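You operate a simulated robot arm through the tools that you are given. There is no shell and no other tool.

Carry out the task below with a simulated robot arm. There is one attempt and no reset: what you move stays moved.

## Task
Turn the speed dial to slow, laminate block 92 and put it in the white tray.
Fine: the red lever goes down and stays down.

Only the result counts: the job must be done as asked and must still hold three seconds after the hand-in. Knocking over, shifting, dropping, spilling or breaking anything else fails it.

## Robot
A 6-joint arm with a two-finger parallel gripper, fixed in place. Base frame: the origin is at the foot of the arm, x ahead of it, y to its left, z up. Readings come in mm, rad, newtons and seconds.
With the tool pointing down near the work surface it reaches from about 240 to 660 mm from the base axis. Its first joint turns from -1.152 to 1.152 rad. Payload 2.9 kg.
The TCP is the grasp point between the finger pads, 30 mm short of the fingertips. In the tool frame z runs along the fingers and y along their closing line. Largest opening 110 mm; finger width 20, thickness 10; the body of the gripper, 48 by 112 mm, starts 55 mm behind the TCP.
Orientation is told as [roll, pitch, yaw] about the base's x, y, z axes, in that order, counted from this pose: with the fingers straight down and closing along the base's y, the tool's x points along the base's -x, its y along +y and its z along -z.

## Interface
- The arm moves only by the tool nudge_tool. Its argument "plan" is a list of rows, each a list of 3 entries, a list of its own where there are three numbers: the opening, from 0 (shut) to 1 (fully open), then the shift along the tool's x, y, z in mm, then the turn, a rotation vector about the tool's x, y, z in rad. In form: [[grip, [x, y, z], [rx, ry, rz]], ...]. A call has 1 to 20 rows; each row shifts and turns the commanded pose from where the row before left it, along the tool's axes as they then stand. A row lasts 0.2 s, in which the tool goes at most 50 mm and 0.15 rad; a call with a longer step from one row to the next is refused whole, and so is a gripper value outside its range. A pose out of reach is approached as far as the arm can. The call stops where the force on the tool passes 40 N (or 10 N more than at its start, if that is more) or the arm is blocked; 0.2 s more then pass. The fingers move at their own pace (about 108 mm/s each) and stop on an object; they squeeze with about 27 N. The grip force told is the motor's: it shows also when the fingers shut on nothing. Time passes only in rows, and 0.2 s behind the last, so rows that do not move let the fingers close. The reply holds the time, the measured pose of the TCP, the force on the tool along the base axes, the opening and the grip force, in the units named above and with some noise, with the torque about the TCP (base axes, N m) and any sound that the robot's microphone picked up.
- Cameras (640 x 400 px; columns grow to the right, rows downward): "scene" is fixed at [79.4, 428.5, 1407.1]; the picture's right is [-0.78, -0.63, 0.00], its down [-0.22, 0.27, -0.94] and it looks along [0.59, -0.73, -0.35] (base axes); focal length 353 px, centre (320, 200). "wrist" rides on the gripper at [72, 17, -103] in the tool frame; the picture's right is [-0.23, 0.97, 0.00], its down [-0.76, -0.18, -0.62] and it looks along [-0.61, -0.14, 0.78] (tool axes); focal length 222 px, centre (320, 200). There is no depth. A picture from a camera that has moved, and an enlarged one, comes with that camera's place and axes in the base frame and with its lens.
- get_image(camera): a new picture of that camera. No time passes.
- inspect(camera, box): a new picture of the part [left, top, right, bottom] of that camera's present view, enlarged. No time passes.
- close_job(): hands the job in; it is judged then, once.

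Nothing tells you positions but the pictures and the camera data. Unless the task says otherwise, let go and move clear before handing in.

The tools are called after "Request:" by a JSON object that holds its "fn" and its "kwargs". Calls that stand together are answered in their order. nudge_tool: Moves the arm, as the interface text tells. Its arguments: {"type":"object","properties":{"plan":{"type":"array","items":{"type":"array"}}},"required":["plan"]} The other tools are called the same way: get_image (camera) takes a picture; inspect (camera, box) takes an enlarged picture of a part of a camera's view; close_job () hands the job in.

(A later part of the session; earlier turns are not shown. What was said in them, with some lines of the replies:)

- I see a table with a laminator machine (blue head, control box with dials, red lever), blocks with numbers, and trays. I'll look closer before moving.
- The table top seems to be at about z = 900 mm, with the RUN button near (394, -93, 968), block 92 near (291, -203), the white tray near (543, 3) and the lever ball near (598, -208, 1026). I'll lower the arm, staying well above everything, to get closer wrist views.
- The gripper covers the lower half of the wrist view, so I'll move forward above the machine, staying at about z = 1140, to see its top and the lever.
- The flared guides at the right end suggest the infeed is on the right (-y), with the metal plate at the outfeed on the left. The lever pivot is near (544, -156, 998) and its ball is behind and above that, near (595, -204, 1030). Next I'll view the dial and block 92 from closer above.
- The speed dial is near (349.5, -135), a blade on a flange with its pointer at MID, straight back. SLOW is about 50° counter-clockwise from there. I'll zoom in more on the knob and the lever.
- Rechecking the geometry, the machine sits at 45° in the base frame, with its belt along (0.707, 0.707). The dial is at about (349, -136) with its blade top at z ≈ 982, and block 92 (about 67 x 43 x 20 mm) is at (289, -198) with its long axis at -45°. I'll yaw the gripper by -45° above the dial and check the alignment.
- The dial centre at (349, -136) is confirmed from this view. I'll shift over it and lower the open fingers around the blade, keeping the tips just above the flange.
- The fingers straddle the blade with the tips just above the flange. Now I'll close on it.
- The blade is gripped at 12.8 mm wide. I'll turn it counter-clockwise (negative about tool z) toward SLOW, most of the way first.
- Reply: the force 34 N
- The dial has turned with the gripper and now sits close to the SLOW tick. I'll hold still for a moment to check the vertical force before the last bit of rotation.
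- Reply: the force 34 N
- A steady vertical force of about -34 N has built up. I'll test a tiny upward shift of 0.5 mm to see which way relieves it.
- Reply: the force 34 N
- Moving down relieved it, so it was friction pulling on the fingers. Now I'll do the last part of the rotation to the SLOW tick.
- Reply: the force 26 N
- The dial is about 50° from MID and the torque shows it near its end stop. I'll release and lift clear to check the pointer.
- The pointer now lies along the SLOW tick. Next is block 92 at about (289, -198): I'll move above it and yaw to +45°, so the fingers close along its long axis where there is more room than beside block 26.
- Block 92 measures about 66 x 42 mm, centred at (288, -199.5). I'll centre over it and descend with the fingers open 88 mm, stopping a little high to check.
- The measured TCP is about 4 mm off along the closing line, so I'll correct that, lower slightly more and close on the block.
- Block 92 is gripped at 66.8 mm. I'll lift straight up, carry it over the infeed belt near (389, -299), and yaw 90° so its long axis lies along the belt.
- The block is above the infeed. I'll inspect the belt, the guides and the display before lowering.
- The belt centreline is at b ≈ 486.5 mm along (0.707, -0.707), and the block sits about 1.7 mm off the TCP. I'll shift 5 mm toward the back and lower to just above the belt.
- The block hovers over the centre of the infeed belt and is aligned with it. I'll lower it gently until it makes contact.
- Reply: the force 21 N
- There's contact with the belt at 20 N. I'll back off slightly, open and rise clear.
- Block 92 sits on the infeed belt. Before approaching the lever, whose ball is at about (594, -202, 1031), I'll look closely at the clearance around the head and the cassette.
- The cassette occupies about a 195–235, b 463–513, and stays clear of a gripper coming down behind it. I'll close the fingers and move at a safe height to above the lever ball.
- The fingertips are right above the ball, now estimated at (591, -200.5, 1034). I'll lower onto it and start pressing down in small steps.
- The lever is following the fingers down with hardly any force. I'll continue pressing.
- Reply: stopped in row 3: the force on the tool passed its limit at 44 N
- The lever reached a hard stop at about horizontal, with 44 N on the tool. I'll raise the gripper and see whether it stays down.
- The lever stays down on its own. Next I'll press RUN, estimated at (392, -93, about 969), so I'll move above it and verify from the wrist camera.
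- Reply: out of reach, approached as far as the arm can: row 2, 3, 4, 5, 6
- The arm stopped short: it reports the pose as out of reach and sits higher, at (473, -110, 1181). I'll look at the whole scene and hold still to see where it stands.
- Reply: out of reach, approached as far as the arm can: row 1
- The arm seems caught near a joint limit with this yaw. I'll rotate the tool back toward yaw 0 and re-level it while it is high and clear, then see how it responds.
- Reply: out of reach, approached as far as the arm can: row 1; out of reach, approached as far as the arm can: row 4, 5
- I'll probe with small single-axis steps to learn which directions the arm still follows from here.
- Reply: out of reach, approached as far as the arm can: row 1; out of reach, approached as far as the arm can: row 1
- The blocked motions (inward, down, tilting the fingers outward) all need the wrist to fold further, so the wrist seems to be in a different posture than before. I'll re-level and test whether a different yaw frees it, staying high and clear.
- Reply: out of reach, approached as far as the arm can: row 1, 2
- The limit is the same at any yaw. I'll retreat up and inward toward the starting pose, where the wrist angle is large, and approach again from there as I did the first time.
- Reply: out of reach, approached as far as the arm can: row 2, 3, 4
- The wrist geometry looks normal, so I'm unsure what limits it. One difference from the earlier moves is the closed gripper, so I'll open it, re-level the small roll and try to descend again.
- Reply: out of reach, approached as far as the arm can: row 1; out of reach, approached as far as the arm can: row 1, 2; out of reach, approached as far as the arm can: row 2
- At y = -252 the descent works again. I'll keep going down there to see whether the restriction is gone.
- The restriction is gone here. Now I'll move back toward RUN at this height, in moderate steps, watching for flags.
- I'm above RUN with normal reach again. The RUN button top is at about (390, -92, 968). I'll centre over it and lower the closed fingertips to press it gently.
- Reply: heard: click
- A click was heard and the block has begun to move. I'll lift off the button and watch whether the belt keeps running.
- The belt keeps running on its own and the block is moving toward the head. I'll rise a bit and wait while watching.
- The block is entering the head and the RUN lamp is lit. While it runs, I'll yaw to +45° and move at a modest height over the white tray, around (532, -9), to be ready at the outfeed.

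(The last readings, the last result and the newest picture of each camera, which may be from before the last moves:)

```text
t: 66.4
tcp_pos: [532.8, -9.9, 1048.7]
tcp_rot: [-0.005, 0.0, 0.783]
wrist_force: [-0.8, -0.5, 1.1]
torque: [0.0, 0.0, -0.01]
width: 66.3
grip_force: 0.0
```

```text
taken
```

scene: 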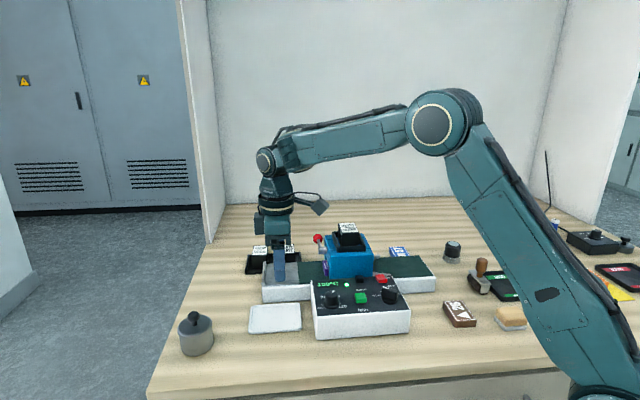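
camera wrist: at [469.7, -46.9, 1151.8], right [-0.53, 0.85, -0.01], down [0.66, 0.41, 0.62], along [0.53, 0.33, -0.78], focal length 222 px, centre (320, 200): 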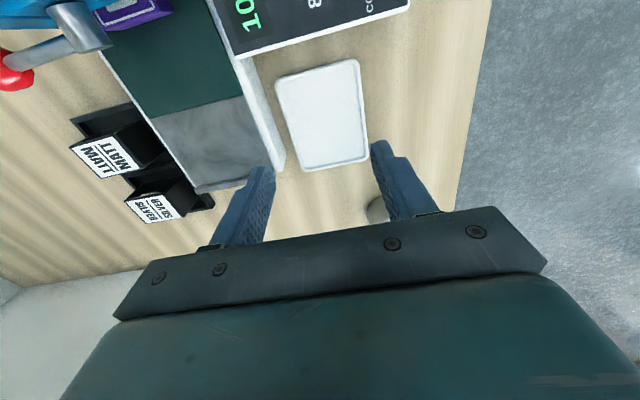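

The block is emerging from the head on the outfeed side. I'll keep waiting and watch it reach the metal plate.

Request:
{"fn": "nudge_tool", "kwargs": {"plan": [[0.6, [0, 0, 0], [0, 0, 0]], [0.6, [0, 0, 0], [0, 0, 0]], [0.6, [0, 0, 0], [0, 0, 0]], [0.6, [0, 0, 0], [0, 0, 0]], [0.6, [0, 0, 0], [0, 0, 0]], [0.6, [0, 0, 0], [0, 0, 0]], [0.6, [0, 0, 0], [0, 0, 0]], [0.6, [0, 0, 0], [0, 0, 0]], [0.6, [0, 0, 0], [0, 0, 0]], [0.6, [0, 0, 0], [0, 0, 0]], [0.6, [0, 0, 0], [0, 0, 0]], [0.6, [0, 0, 0], [0, 0, 0]]]}}

Request:
{"fn": "get_image", "kwargs": {"camera": "wrist"}}

Request:
{"fn": "inspect", "kwargs": {"camera": "scene", "box": [240, 220, 420, 330]}}

```text
t: 69.0
tcp_pos: [531.3, -8.8, 1050.2]
tcp_rot: [-0.005, 0.004, 0.784]
wrist_force: [0.2, 0.4, -0.7]
torque: [0.0, -0.01, 0.0]
width: 65.8
grip_force: 0.0
```

```text
taken
camera wrist: at [469.5, -47.2, 1151.9], right [-0.53, 0.85, -0.01], down [0.66, 0.41, 0.62], along [0.53, 0.33, -0.78], focal length 222 px, centre (320, 200)
```

wrist: 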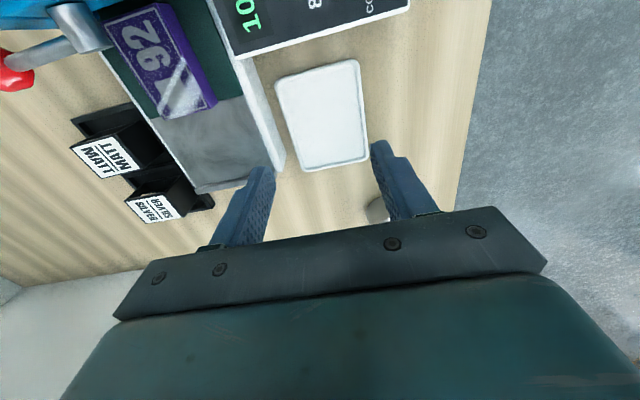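

```text
3.56 times, centred on (330, 275) of scene
camera zoom: at [79.4, 428.5, 1407.1], right [-0.78, -0.63, 0.0], down [-0.22, 0.27, -0.94], along [0.59, -0.73, -0.35], focal length 1255 px, centre (284, -67)
```

zoom: 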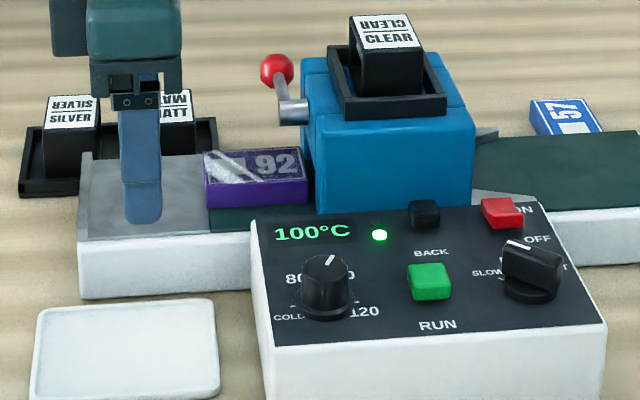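

The block now shows a glossy film and is heading to the plate. I'll wait for it to stop.

Request:
{"fn": "nudge_tool", "kwargs": {"plan": [[0.6, [0, 0, 0], [0, 0, 0]], [0.6, [0, 0, 0], [0, 0, 0]], [0.6, [0, 0, 0], [0, 0, 0]], [0.6, [0, 0, 0], [0, 0, 0]], [0.6, [0, 0, 0], [0, 0, 0]], [0.6, [0, 0, 0], [0, 0, 0]], [0.6, [0, 0, 0], [0, 0, 0]], [0.6, [0, 0, 0], [0, 0, 0]], [0.6, [0, 0, 0], [0, 0, 0]], [0.6, [0, 0, 0], [0, 0, 0]], [0.6, [0, 0, 0], [0, 0, 0]], [0.6, [0, 0, 0], [0, 0, 0]], [0.6, [0, 0, 0], [0, 0, 0]], [0.6, [0, 0, 0], [0, 0, 0]], [0.6, [0, 0, 0], [0, 0, 0]], [0.6, [0, 0, 0], [0, 0, 0]], [0.6, [0, 0, 0], [0, 0, 0]], [0.6, [0, 0, 0], [0, 0, 0]], [0.6, [0, 0, 0], [0, 0, 0]], [0.6, [0, 0, 0], [0, 0, 0]]]}}

Request:
{"fn": "inspect", "kwargs": {"camera": "wrist", "box": [60, 0, 400, 230]}}

Request:
{"fn": "inspect", "kwargs": {"camera": "scene", "box": [240, 220, 420, 330]}}

```text
t: 73.2
tcp_pos: [531.4, -8.1, 1050.1]
tcp_rot: [-0.006, 0.002, 0.785]
wrist_force: [-0.5, 0.1, 0.4]
torque: [-0.01, 0.01, -0.02]
width: 66.1
grip_force: 0.0
```

```text
1.74 times, centred on (230, 115) of wrist
camera zoom: at [469.5, -47.2, 1151.9], right [-0.53, 0.85, -0.01], down [0.66, 0.41, 0.62], along [0.53, 0.33, -0.78], focal length 386 px, centre (476, 348)
```

zoom: 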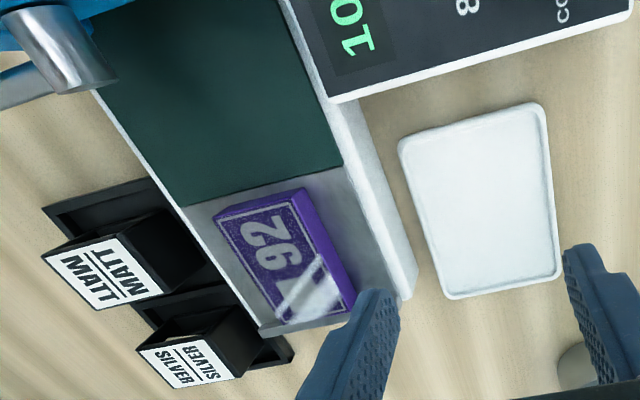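

```text
3.56 times, centred on (330, 275) of scene
camera zoom: at [79.4, 428.5, 1407.1], right [-0.78, -0.63, 0.0], down [-0.22, 0.27, -0.94], along [0.59, -0.73, -0.35], focal length 1255 px, centre (284, -67)
```

zoom: 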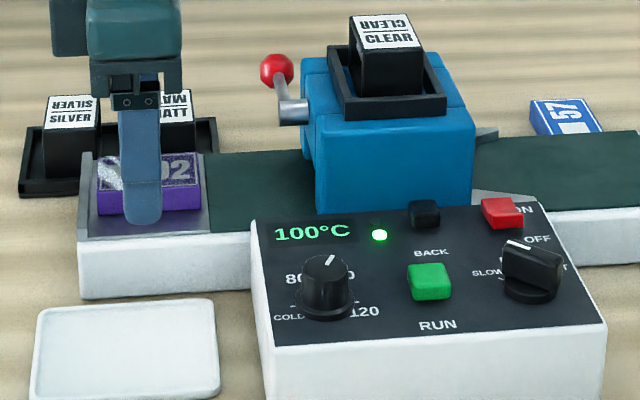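

The laminated block is lying on the metal plate against the stop. I'll zoom in to locate it precisely.

Request:
{"fn": "inspect", "kwargs": {"camera": "wrist", "box": [160, 80, 300, 200]}}

Request:
{"fn": "inspect", "kwargs": {"camera": "scene", "box": [250, 230, 370, 310]}}

```text
3.33 times, centred on (230, 140) of wrist
camera zoom: at [469.5, -47.2, 1151.9], right [-0.53, 0.85, -0.01], down [0.66, 0.41, 0.62], along [0.53, 0.33, -0.78], focal length 740 px, centre (620, 400)
```

zoom: 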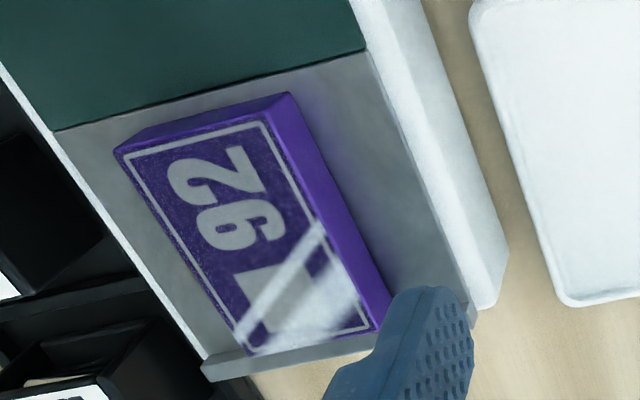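

```text
5.00 times, centred on (310, 270) of scene
camera zoom: at [79.4, 428.5, 1407.1], right [-0.78, -0.63, 0.0], down [-0.22, 0.27, -0.94], along [0.59, -0.73, -0.35], focal length 1764 px, centre (370, -150)
```

zoom: 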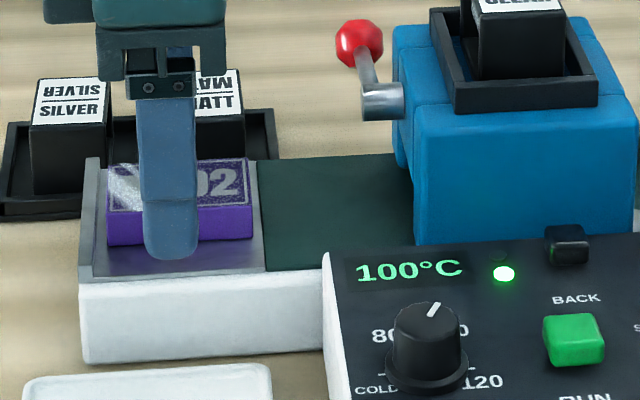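

Block 92 is centred at about (605, -82), top near z = 965. I'll move over it along the machine's depth direction, then descend with the fingers straddling its short sides.

Request:
{"fn": "nudge_tool", "kwargs": {"plan": [[0.6, [0.5, -34.8, 3], [0, 0, 0]], [0.6, [0, -34.8, 3], [0, 0, 0]], [0.6, [0, -34.7, 3], [0, 0, 0]], [0.6, [0, 0, 20], [0, 0, 0]], [0.6, [0, 0, 0], [0, 0, 0]]]}}

Request:
{"fn": "get_image", "kwargs": {"camera": "wrist"}}

Request:
{"fn": "inspect", "kwargs": {"camera": "scene", "box": [220, 180, 380, 310]}}

```text
t: 74.4
tcp_pos: [604.6, -85.3, 1022.5]
tcp_rot: [-0.006, 0.002, 0.783]
wrist_force: [0.0, -0.2, -0.1]
torque: [-0.01, 0.04, 0.02]
width: 66.1
grip_force: 0.1
```

```text
taken
camera wrist: at [542.7, -122.7, 1124.0], right [-0.53, 0.85, -0.01], down [0.66, 0.41, 0.62], along [0.53, 0.33, -0.78], focal length 222 px, centre (320, 200)
```

wrist: 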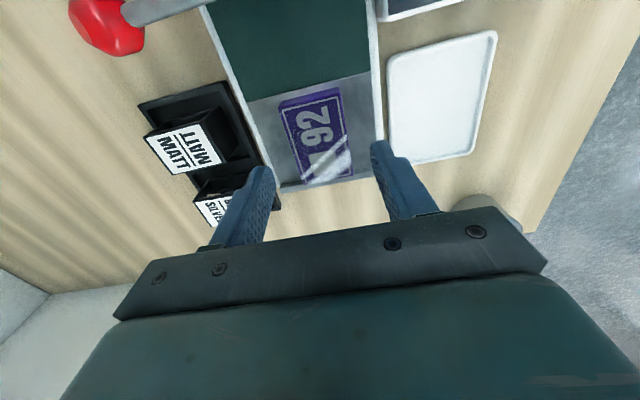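

```text
3.08 times, centred on (300, 245) of scene
camera zoom: at [79.5, 428.5, 1407.1], right [-0.78, -0.63, 0.0], down [-0.22, 0.27, -0.94], along [0.59, -0.73, -0.35], focal length 1086 px, centre (382, 62)
```

zoom: 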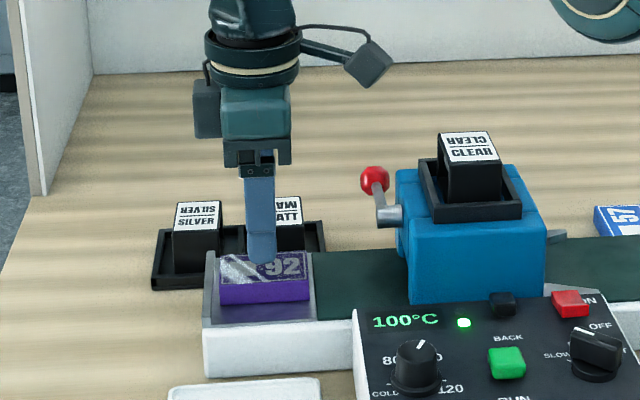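

Request:
{"fn": "inspect", "kwargs": {"camera": "wrist", "box": [230, 70, 430, 220]}}

```text
2.67 times, centred on (330, 145) of wrist
camera zoom: at [542.7, -122.7, 1124.0], right [-0.53, 0.85, -0.01], down [0.66, 0.41, 0.62], along [0.53, 0.33, -0.78], focal length 592 px, centre (293, 347)
```

zoom: 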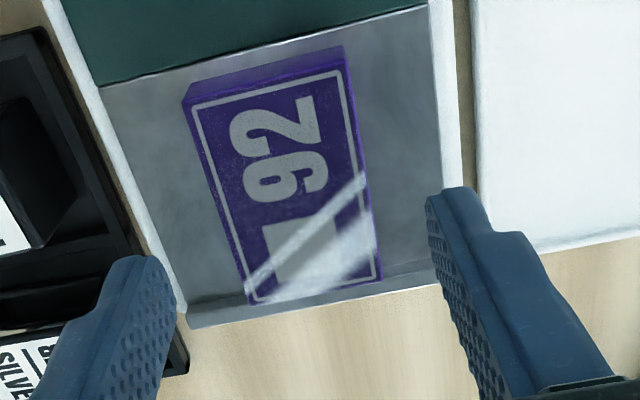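

The gripper is centred on the block. I'll descend to grasp height, with the fingertips about 5 mm above the plate.

Request:
{"fn": "nudge_tool", "kwargs": {"plan": [[0.6, [0, 0, 20], [0, 0, 0]], [0.6, [0, 0, 15], [0, 0, 0]], [0.6, [0, 0, 5], [0, 0, 0]], [0.6, [0, 0, 0], [0, 0, 0]]]}}

Request:
{"fn": "inspect", "kwargs": {"camera": "scene", "box": [250, 220, 370, 310]}}

Request:
{"fn": "inspect", "kwargs": {"camera": "wrist", "box": [200, 60, 460, 240]}}

```text
t: 75.4
tcp_pos: [603.3, -84.4, 981.4]
tcp_rot: [-0.005, 0.002, 0.785]
wrist_force: [-0.8, 0.1, 0.5]
torque: [0.0, -0.01, -0.01]
width: 66.3
grip_force: 0.0
```

```text
4.44 times, centred on (310, 265) of scene
camera zoom: at [79.4, 428.5, 1407.1], right [-0.78, -0.63, 0.0], down [-0.22, 0.27, -0.94], along [0.59, -0.73, -0.35], focal length 1568 px, centre (364, -89)
```

zoom: 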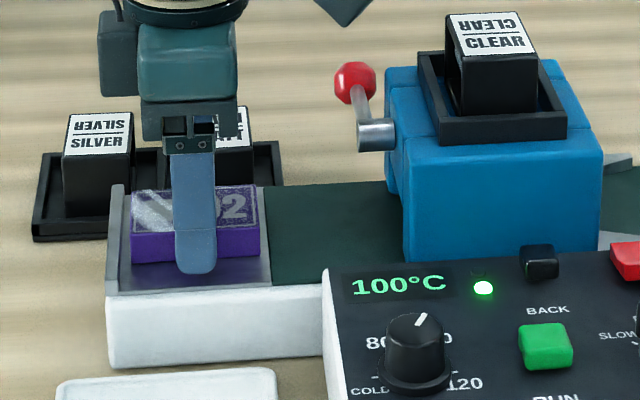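

```text
2.22 times, centred on (330, 150) of wrist
camera zoom: at [542.1, -122.8, 1083.0], right [-0.53, 0.85, 0.0], down [0.66, 0.41, 0.62], along [0.53, 0.33, -0.78], focal length 494 px, centre (298, 311)
```

zoom: 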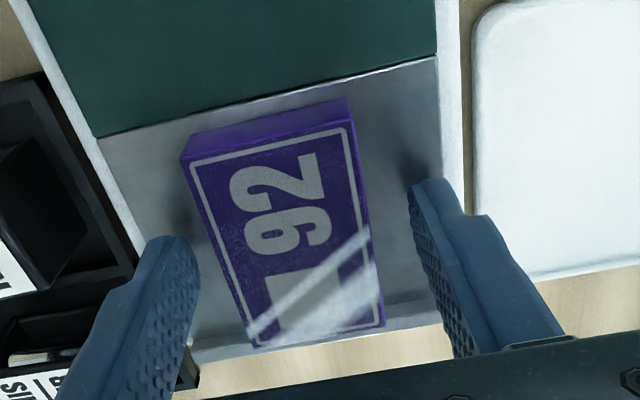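

The fingers straddle the block. Closing now.

Request:
{"fn": "nudge_tool", "kwargs": {"plan": [[0.45, [0, 0, 0], [0, 0, 0]], [0.2, [0, 0, 0], [0, 0, 0]], [0, [0, 0, 0], [0, 0, 0]], [0, [0, 0, 0], [0, 0, 0]]]}}

Request:
{"fn": "inspect", "kwargs": {"camera": "wrist", "box": [200, 60, 460, 240]}}

```text
t: 76.4
tcp_pos: [604.1, -85.3, 980.3]
tcp_rot: [-0.004, 0.002, 0.784]
wrist_force: [0.3, -0.6, 0.7]
torque: [0.01, 0.02, -0.01]
width: 43.8
grip_force: 26.5
```

```text
2.22 times, centred on (330, 150) of wrist
camera zoom: at [542.1, -122.8, 1083.3], right [-0.53, 0.85, -0.01], down [0.66, 0.41, 0.62], along [0.53, 0.33, -0.78], focal length 494 px, centre (298, 311)
```

zoom: 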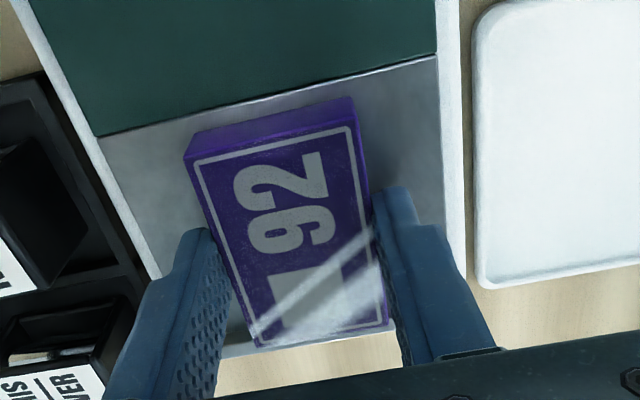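

Gripped at 43.8 mm. I'll lift and carry it over the white tray.

Request:
{"fn": "nudge_tool", "kwargs": {"plan": [[0, [0, 0, -15], [0, 0, 0]], [0, [0, 0, -30], [0, 0, 0]], [0, [-6, 34.7, 0], [0, 0, 0]], [0, [-6, 34.7, 0], [0, 0, 0]], [0, [-7, 34.7, 0], [0, 0, 0]], [0, [0, 0, 0], [0, 0, 0]]]}}

Request:
{"fn": "get_image", "kwargs": {"camera": "wrist"}}

Request:
{"fn": "inspect", "kwargs": {"camera": "wrist", "box": [220, 40, 420, 220]}}

Request:
{"fn": "inspect", "kwargs": {"camera": "scene", "box": [220, 220, 360, 350]}}

```text
t: 77.8
tcp_pos: [549.7, 1.4, 1024.0]
tcp_rot: [-0.005, 0.001, 0.784]
wrist_force: [0.8, 0.6, -0.3]
torque: [-0.01, 0.0, 0.03]
width: 43.8
grip_force: 26.9
```

```text
taken
camera wrist: at [486.7, -35.8, 1126.8], right [-0.53, 0.85, -0.01], down [0.66, 0.41, 0.62], along [0.53, 0.33, -0.78], focal length 222 px, centre (320, 200)
```

wrist: 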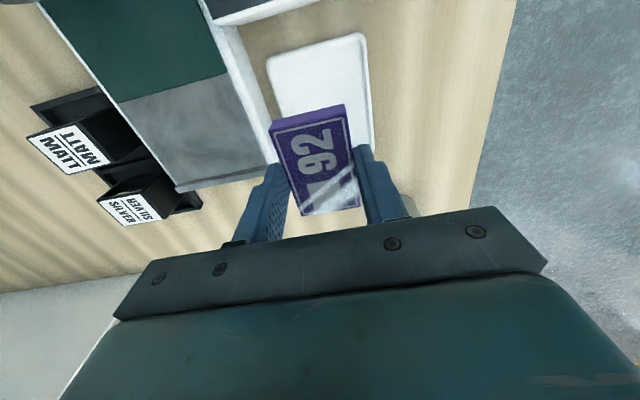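

```text
2.22 times, centred on (320, 130) of wrist
camera zoom: at [486.7, -35.8, 1126.8], right [-0.53, 0.85, -0.01], down [0.66, 0.41, 0.62], along [0.53, 0.33, -0.78], focal length 494 px, centre (320, 356)
```

zoom: 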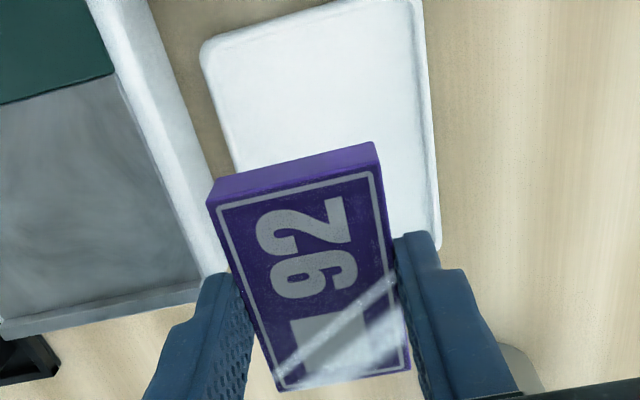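

```text
3.08 times, centred on (290, 285) of scene
camera zoom: at [79.4, 428.6, 1407.1], right [-0.78, -0.63, 0.0], down [-0.22, 0.27, -0.94], along [0.59, -0.73, -0.35], focal length 1086 px, centre (412, -62)
```

zoom: 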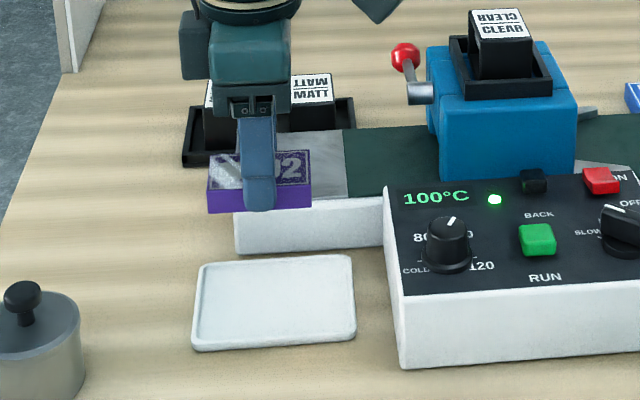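

The block is nearly above the tray centre, which I put at about a = 387, b = 381. I'll shift a few millimetres and lower toward the tray floor.

Request:
{"fn": "nudge_tool", "kwargs": {"plan": [[0, [4, 5, 0], [0, 0, 0]], [0, [0, 0, 30], [0, 0, 0]], [0, [0, 0, 30], [0, 0, 0]], [0, [0, 0, 15], [0, 0, 0]], [0, [0, 0, 0], [0, 0, 0]]]}}

Request:
{"fn": "get_image", "kwargs": {"camera": "wrist"}}

Request:
{"fn": "inspect", "kwargs": {"camera": "scene", "box": [230, 260, 330, 350]}}

```text
t: 79.0
tcp_pos: [542.5, 0.8, 949.7]
tcp_rot: [-0.005, 0.002, 0.787]
wrist_force: [-0.3, -0.2, -0.2]
torque: [0.0, 0.01, 0.01]
width: 44.0
grip_force: 27.4
```

```text
taken
camera wrist: at [479.5, -37.6, 1052.8], right [-0.53, 0.85, -0.01], down [0.66, 0.41, 0.62], along [0.53, 0.33, -0.78], focal length 222 px, centre (320, 200)
```

wrist: 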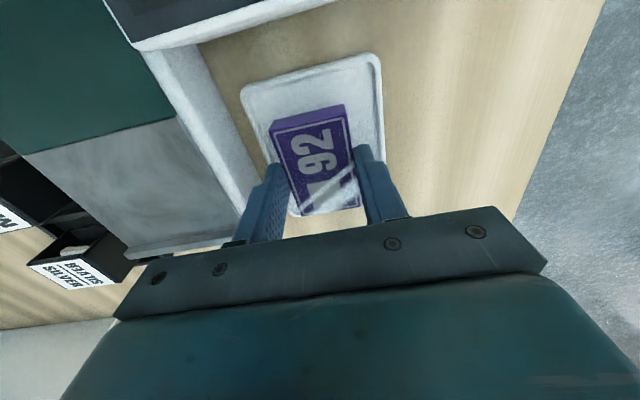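

```text
4.44 times, centred on (280, 305) of scene
camera zoom: at [79.5, 428.5, 1407.1], right [-0.78, -0.63, 0.0], down [-0.22, 0.27, -0.94], along [0.59, -0.73, -0.35], focal length 1568 px, centre (498, -267)
```

zoom: 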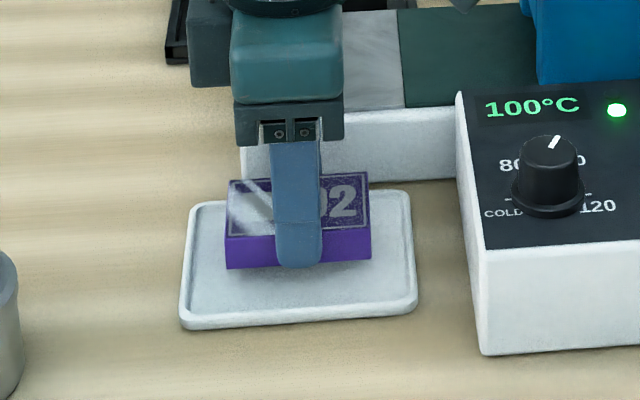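

The block is well centred over the tray. I'll lower it gently until contact.

Request:
{"fn": "nudge_tool", "kwargs": {"plan": [[0, [0, 0, 6], [0, 0, 0]], [0, [0, 0, 2], [0, 0, 0]], [0, [0, 0, 1], [0, 0, 0]], [0, [0, 0, 0], [0, 0, 0]]]}}

Request:
{"fn": "nudge_tool", "kwargs": {"plan": [[0, [0, 0, 1], [0, 0, 0]], [0, [0, 0, 0], [0, 0, 0]]]}}

Request:
{"fn": "inspect", "kwargs": {"camera": "scene", "box": [250, 280, 320, 340]}}

```text
t: 80.0
tcp_pos: [540.4, 1.4, 942.3]
tcp_rot: [-0.005, 0.002, 0.784]
wrist_force: [-0.2, 0.3, 0.0]
torque: [0.04, 0.01, 0.0]
width: 43.9
grip_force: 27.7
```

```text
t: 80.6
tcp_pos: [540.2, 1.4, 941.0]
tcp_rot: [-0.006, 0.002, 0.784]
wrist_force: [1.6, 0.6, -1.1]
torque: [0.0, 0.0, -0.02]
width: 43.7
grip_force: 26.7
```

```text
6.67 times, centred on (285, 310) of scene
camera zoom: at [79.4, 428.5, 1407.1], right [-0.78, -0.63, 0.0], down [-0.22, 0.27, -0.94], along [0.59, -0.73, -0.35], focal length 2353 px, centre (553, -533)
```

zoom: 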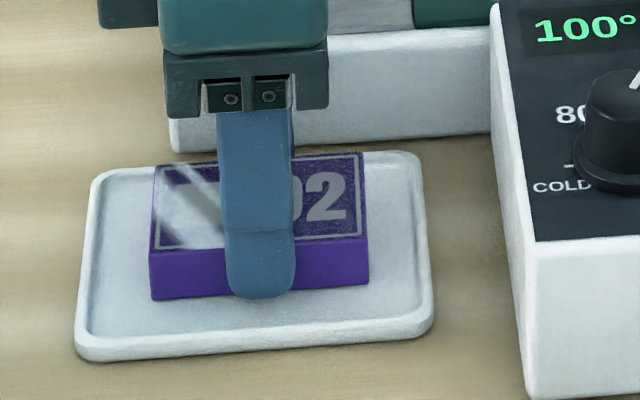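

Request:
{"fn": "nudge_tool", "kwargs": {"plan": [[0, [0, 0, 1], [0, 0, 0]], [0, [0, 0, 0], [0, 0, 0]]]}}

Request:
{"fn": "nudge_tool", "kwargs": {"plan": [[0, [0, 0, 1], [0, 0, 0]], [0, [0, 0, 0], [0, 0, 0]]]}}

Request:
{"fn": "nudge_tool", "kwargs": {"plan": [[0, [0, 0, 1], [0, 0, 0]], [0, [0, 0, 0], [0, 0, 0]]]}}

Request:
{"fn": "inspect", "kwargs": {"camera": "scene", "box": [250, 280, 320, 340]}}

```text
t: 81.2
tcp_pos: [541.2, 3.4, 941.0]
tcp_rot: [-0.006, 0.0, 0.785]
wrist_force: [-0.2, -1.3, 5.9]
torque: [0.03, 0.14, 0.0]
width: 43.8
grip_force: 26.9
```

```text
t: 81.8
tcp_pos: [539.1, 1.8, 940.2]
tcp_rot: [-0.009, -0.003, 0.785]
wrist_force: [0.0, -6.9, 18.4]
torque: [-0.27, 0.24, 0.06]
width: 43.7
grip_force: 26.9
```

```text
t: 82.4
tcp_pos: [540.0, 3.2, 937.8]
tcp_rot: [-0.008, -0.001, 0.783]
wrist_force: [4.0, -5.3, 22.6]
torque: [-0.13, -0.05, -0.02]
width: 44.2
grip_force: 26.8
```

```text
6.67 times, centred on (285, 310) of scene
camera zoom: at [79.1, 428.4, 1407.2], right [-0.78, -0.63, 0.0], down [-0.22, 0.27, -0.94], along [0.59, -0.73, -0.35], focal length 2353 px, centre (553, -533)
```

zoom: 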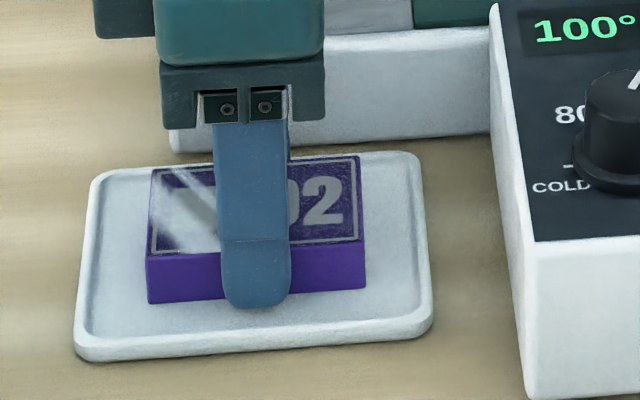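

The block rests on the tray floor. I'll back off the 2 mm overtravel, open just enough to release, and rise straight up.

Request:
{"fn": "nudge_tool", "kwargs": {"plan": [[0, [0, 0, -1.8], [0, 0, 0]], [0, [0, 0, 0], [0, 0, 0]], [0.47, [0, 0, 0], [0, 0, 0]], [0.47, [0, 0, 0], [0, 0, 0]], [0.47, [0, 0, -15], [0, 0, 0]], [0.47, [0, 0, -30], [0, 0, 0]], [0.47, [0, 0, -30], [0, 0, 0]], [0.47, [0, 0, -20], [0, 0, 0]], [0.47, [0, 0, 0], [0, 0, 0]]]}}

Request:
{"fn": "get_image", "kwargs": {"camera": "wrist"}}

Request:
{"fn": "inspect", "kwargs": {"camera": "scene", "box": [230, 220, 430, 350]}}

```text
t: 84.4
tcp_pos: [537.8, 4.5, 1033.2]
tcp_rot: [-0.005, 0.001, 0.784]
wrist_force: [0.3, 0.6, 0.5]
torque: [0.02, -0.01, 0.0]
width: 51.6
grip_force: 0.0
```

```text
taken
camera wrist: at [474.2, -34.2, 1137.0], right [-0.53, 0.85, 0.0], down [0.66, 0.41, 0.62], along [0.53, 0.33, -0.78], focal length 222 px, centre (320, 200)
```

wrist: 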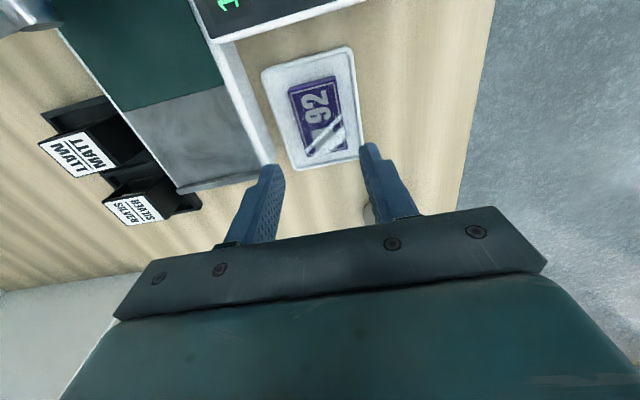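

```text
3.08 times, centred on (330, 285) of scene
camera zoom: at [79.4, 428.5, 1407.1], right [-0.78, -0.63, 0.0], down [-0.22, 0.27, -0.94], along [0.59, -0.73, -0.35], focal length 1086 px, centre (289, -62)
```

zoom: 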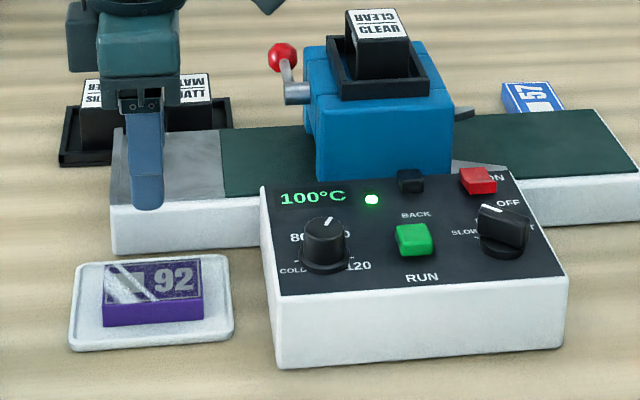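

Block 92 is in the tray. I'll verify the film, the dial, the lever and the lamps before handing in.

Request:
{"fn": "inspect", "kwargs": {"camera": "wrist", "box": [250, 30, 380, 190]}}

Request:
{"fn": "inspect", "kwargs": {"camera": "scene", "box": [300, 230, 420, 320]}}

Request:
{"fn": "get_image", "kwargs": {"camera": "scene"}}

```text
2.50 times, centred on (315, 110) of wrist
camera zoom: at [474.2, -34.2, 1137.0], right [-0.53, 0.85, 0.0], down [0.66, 0.41, 0.62], along [0.53, 0.33, -0.78], focal length 555 px, centre (332, 425)
```

zoom: 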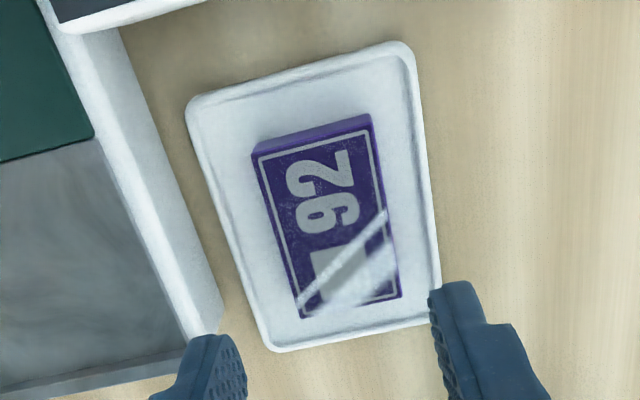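

```text
4.44 times, centred on (360, 275) of scene
camera zoom: at [79.4, 428.5, 1407.1], right [-0.78, -0.63, 0.0], down [-0.22, 0.27, -0.94], along [0.59, -0.73, -0.35], focal length 1568 px, centre (142, -133)
```

zoom: 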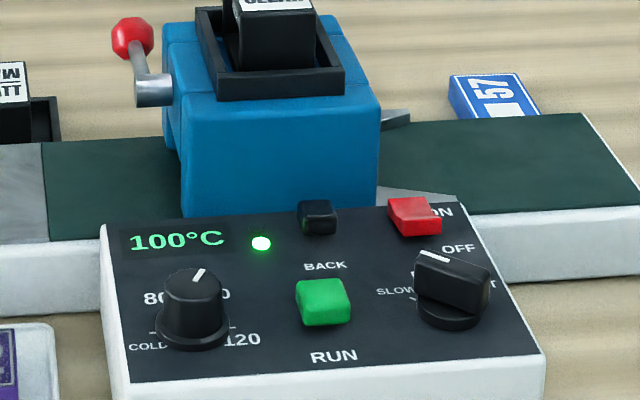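

```text
taken
```

scene: 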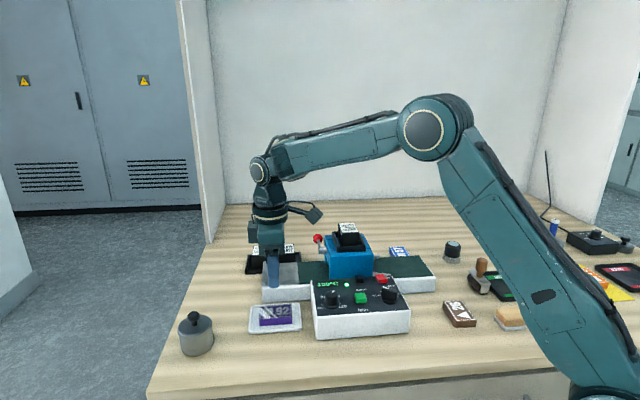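

Everything checks out: the block is laminated with a glossy film and lies inside the tray, the dial is on SLOW, the lever is down, and nothing else has moved. I'll rise a little more to be well clear.

Request:
{"fn": "nudge_tool", "kwargs": {"plan": [[0.47, [10, 0, -15], [0, 0, 0]], [0.47, [10, 0, -15], [0, 0, 0]], [0.47, [0, 0, 0], [0, 0, 0]], [0.47, [0, 0, 0], [0, 0, 0]], [0.47, [0, 0, 0], [0, 0, 0]]]}}

Request:
{"fn": "get_image", "kwargs": {"camera": "wrist"}}

Request:
{"fn": "inspect", "kwargs": {"camera": "scene", "box": [230, 220, 430, 350]}}

```text
t: 85.6
tcp_pos: [524.4, -9.3, 1064.3]
tcp_rot: [-0.007, 0.003, 0.783]
wrist_force: [0.3, -0.3, 0.4]
torque: [-0.01, 0.04, 0.03]
width: 51.8
grip_force: 0.0
```

```text
taken
camera wrist: at [461.0, -48.2, 1166.6], right [-0.53, 0.85, -0.01], down [0.66, 0.41, 0.62], along [0.53, 0.33, -0.78], focal length 222 px, centre (320, 200)
```

wrist: 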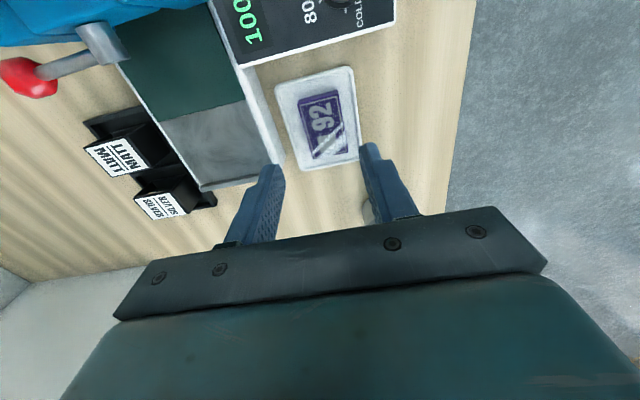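

```text
3.08 times, centred on (330, 285) of scene
camera zoom: at [79.4, 428.5, 1407.1], right [-0.78, -0.63, 0.0], down [-0.22, 0.27, -0.94], along [0.59, -0.73, -0.35], focal length 1086 px, centre (289, -62)
```

zoom: 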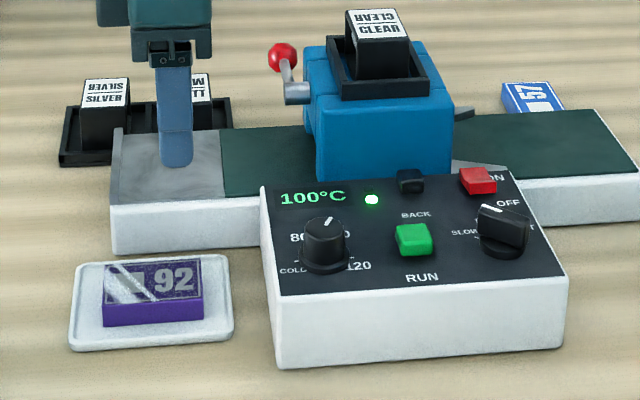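

The laminated block 92 is at rest in the white tray, the speed dial is on SLOW, the lever is down and the arm is clear. I'm handing in the job.

Request:
{"fn": "close_job", "kwargs": {}}

```text
The job is handed in.
```

The speed dial is on SLOW, and block 92 has been laminated and is lying in the white tray. I've handed the job in; no verdict came back with the hand-in.

- **Lamination:** I ran it with the CLEAR film already loaded and the machine at 100 °C. The block came out with a visible glossy film.
- **Lever:** the red lever is down and stayed down after I let go.
- **Surroundings:** nothing else appears to have moved in the final pictures, and the arm is clear of the block.
- **Belt:** I only pressed RUN. I could not see the run lamp at the end, so I don't know whether the belt stopped by itself.

On the way from the lever to RUN, the arm got stuck in an awkward reach and took several free-air moves to clear. It touched nothing while doing so.
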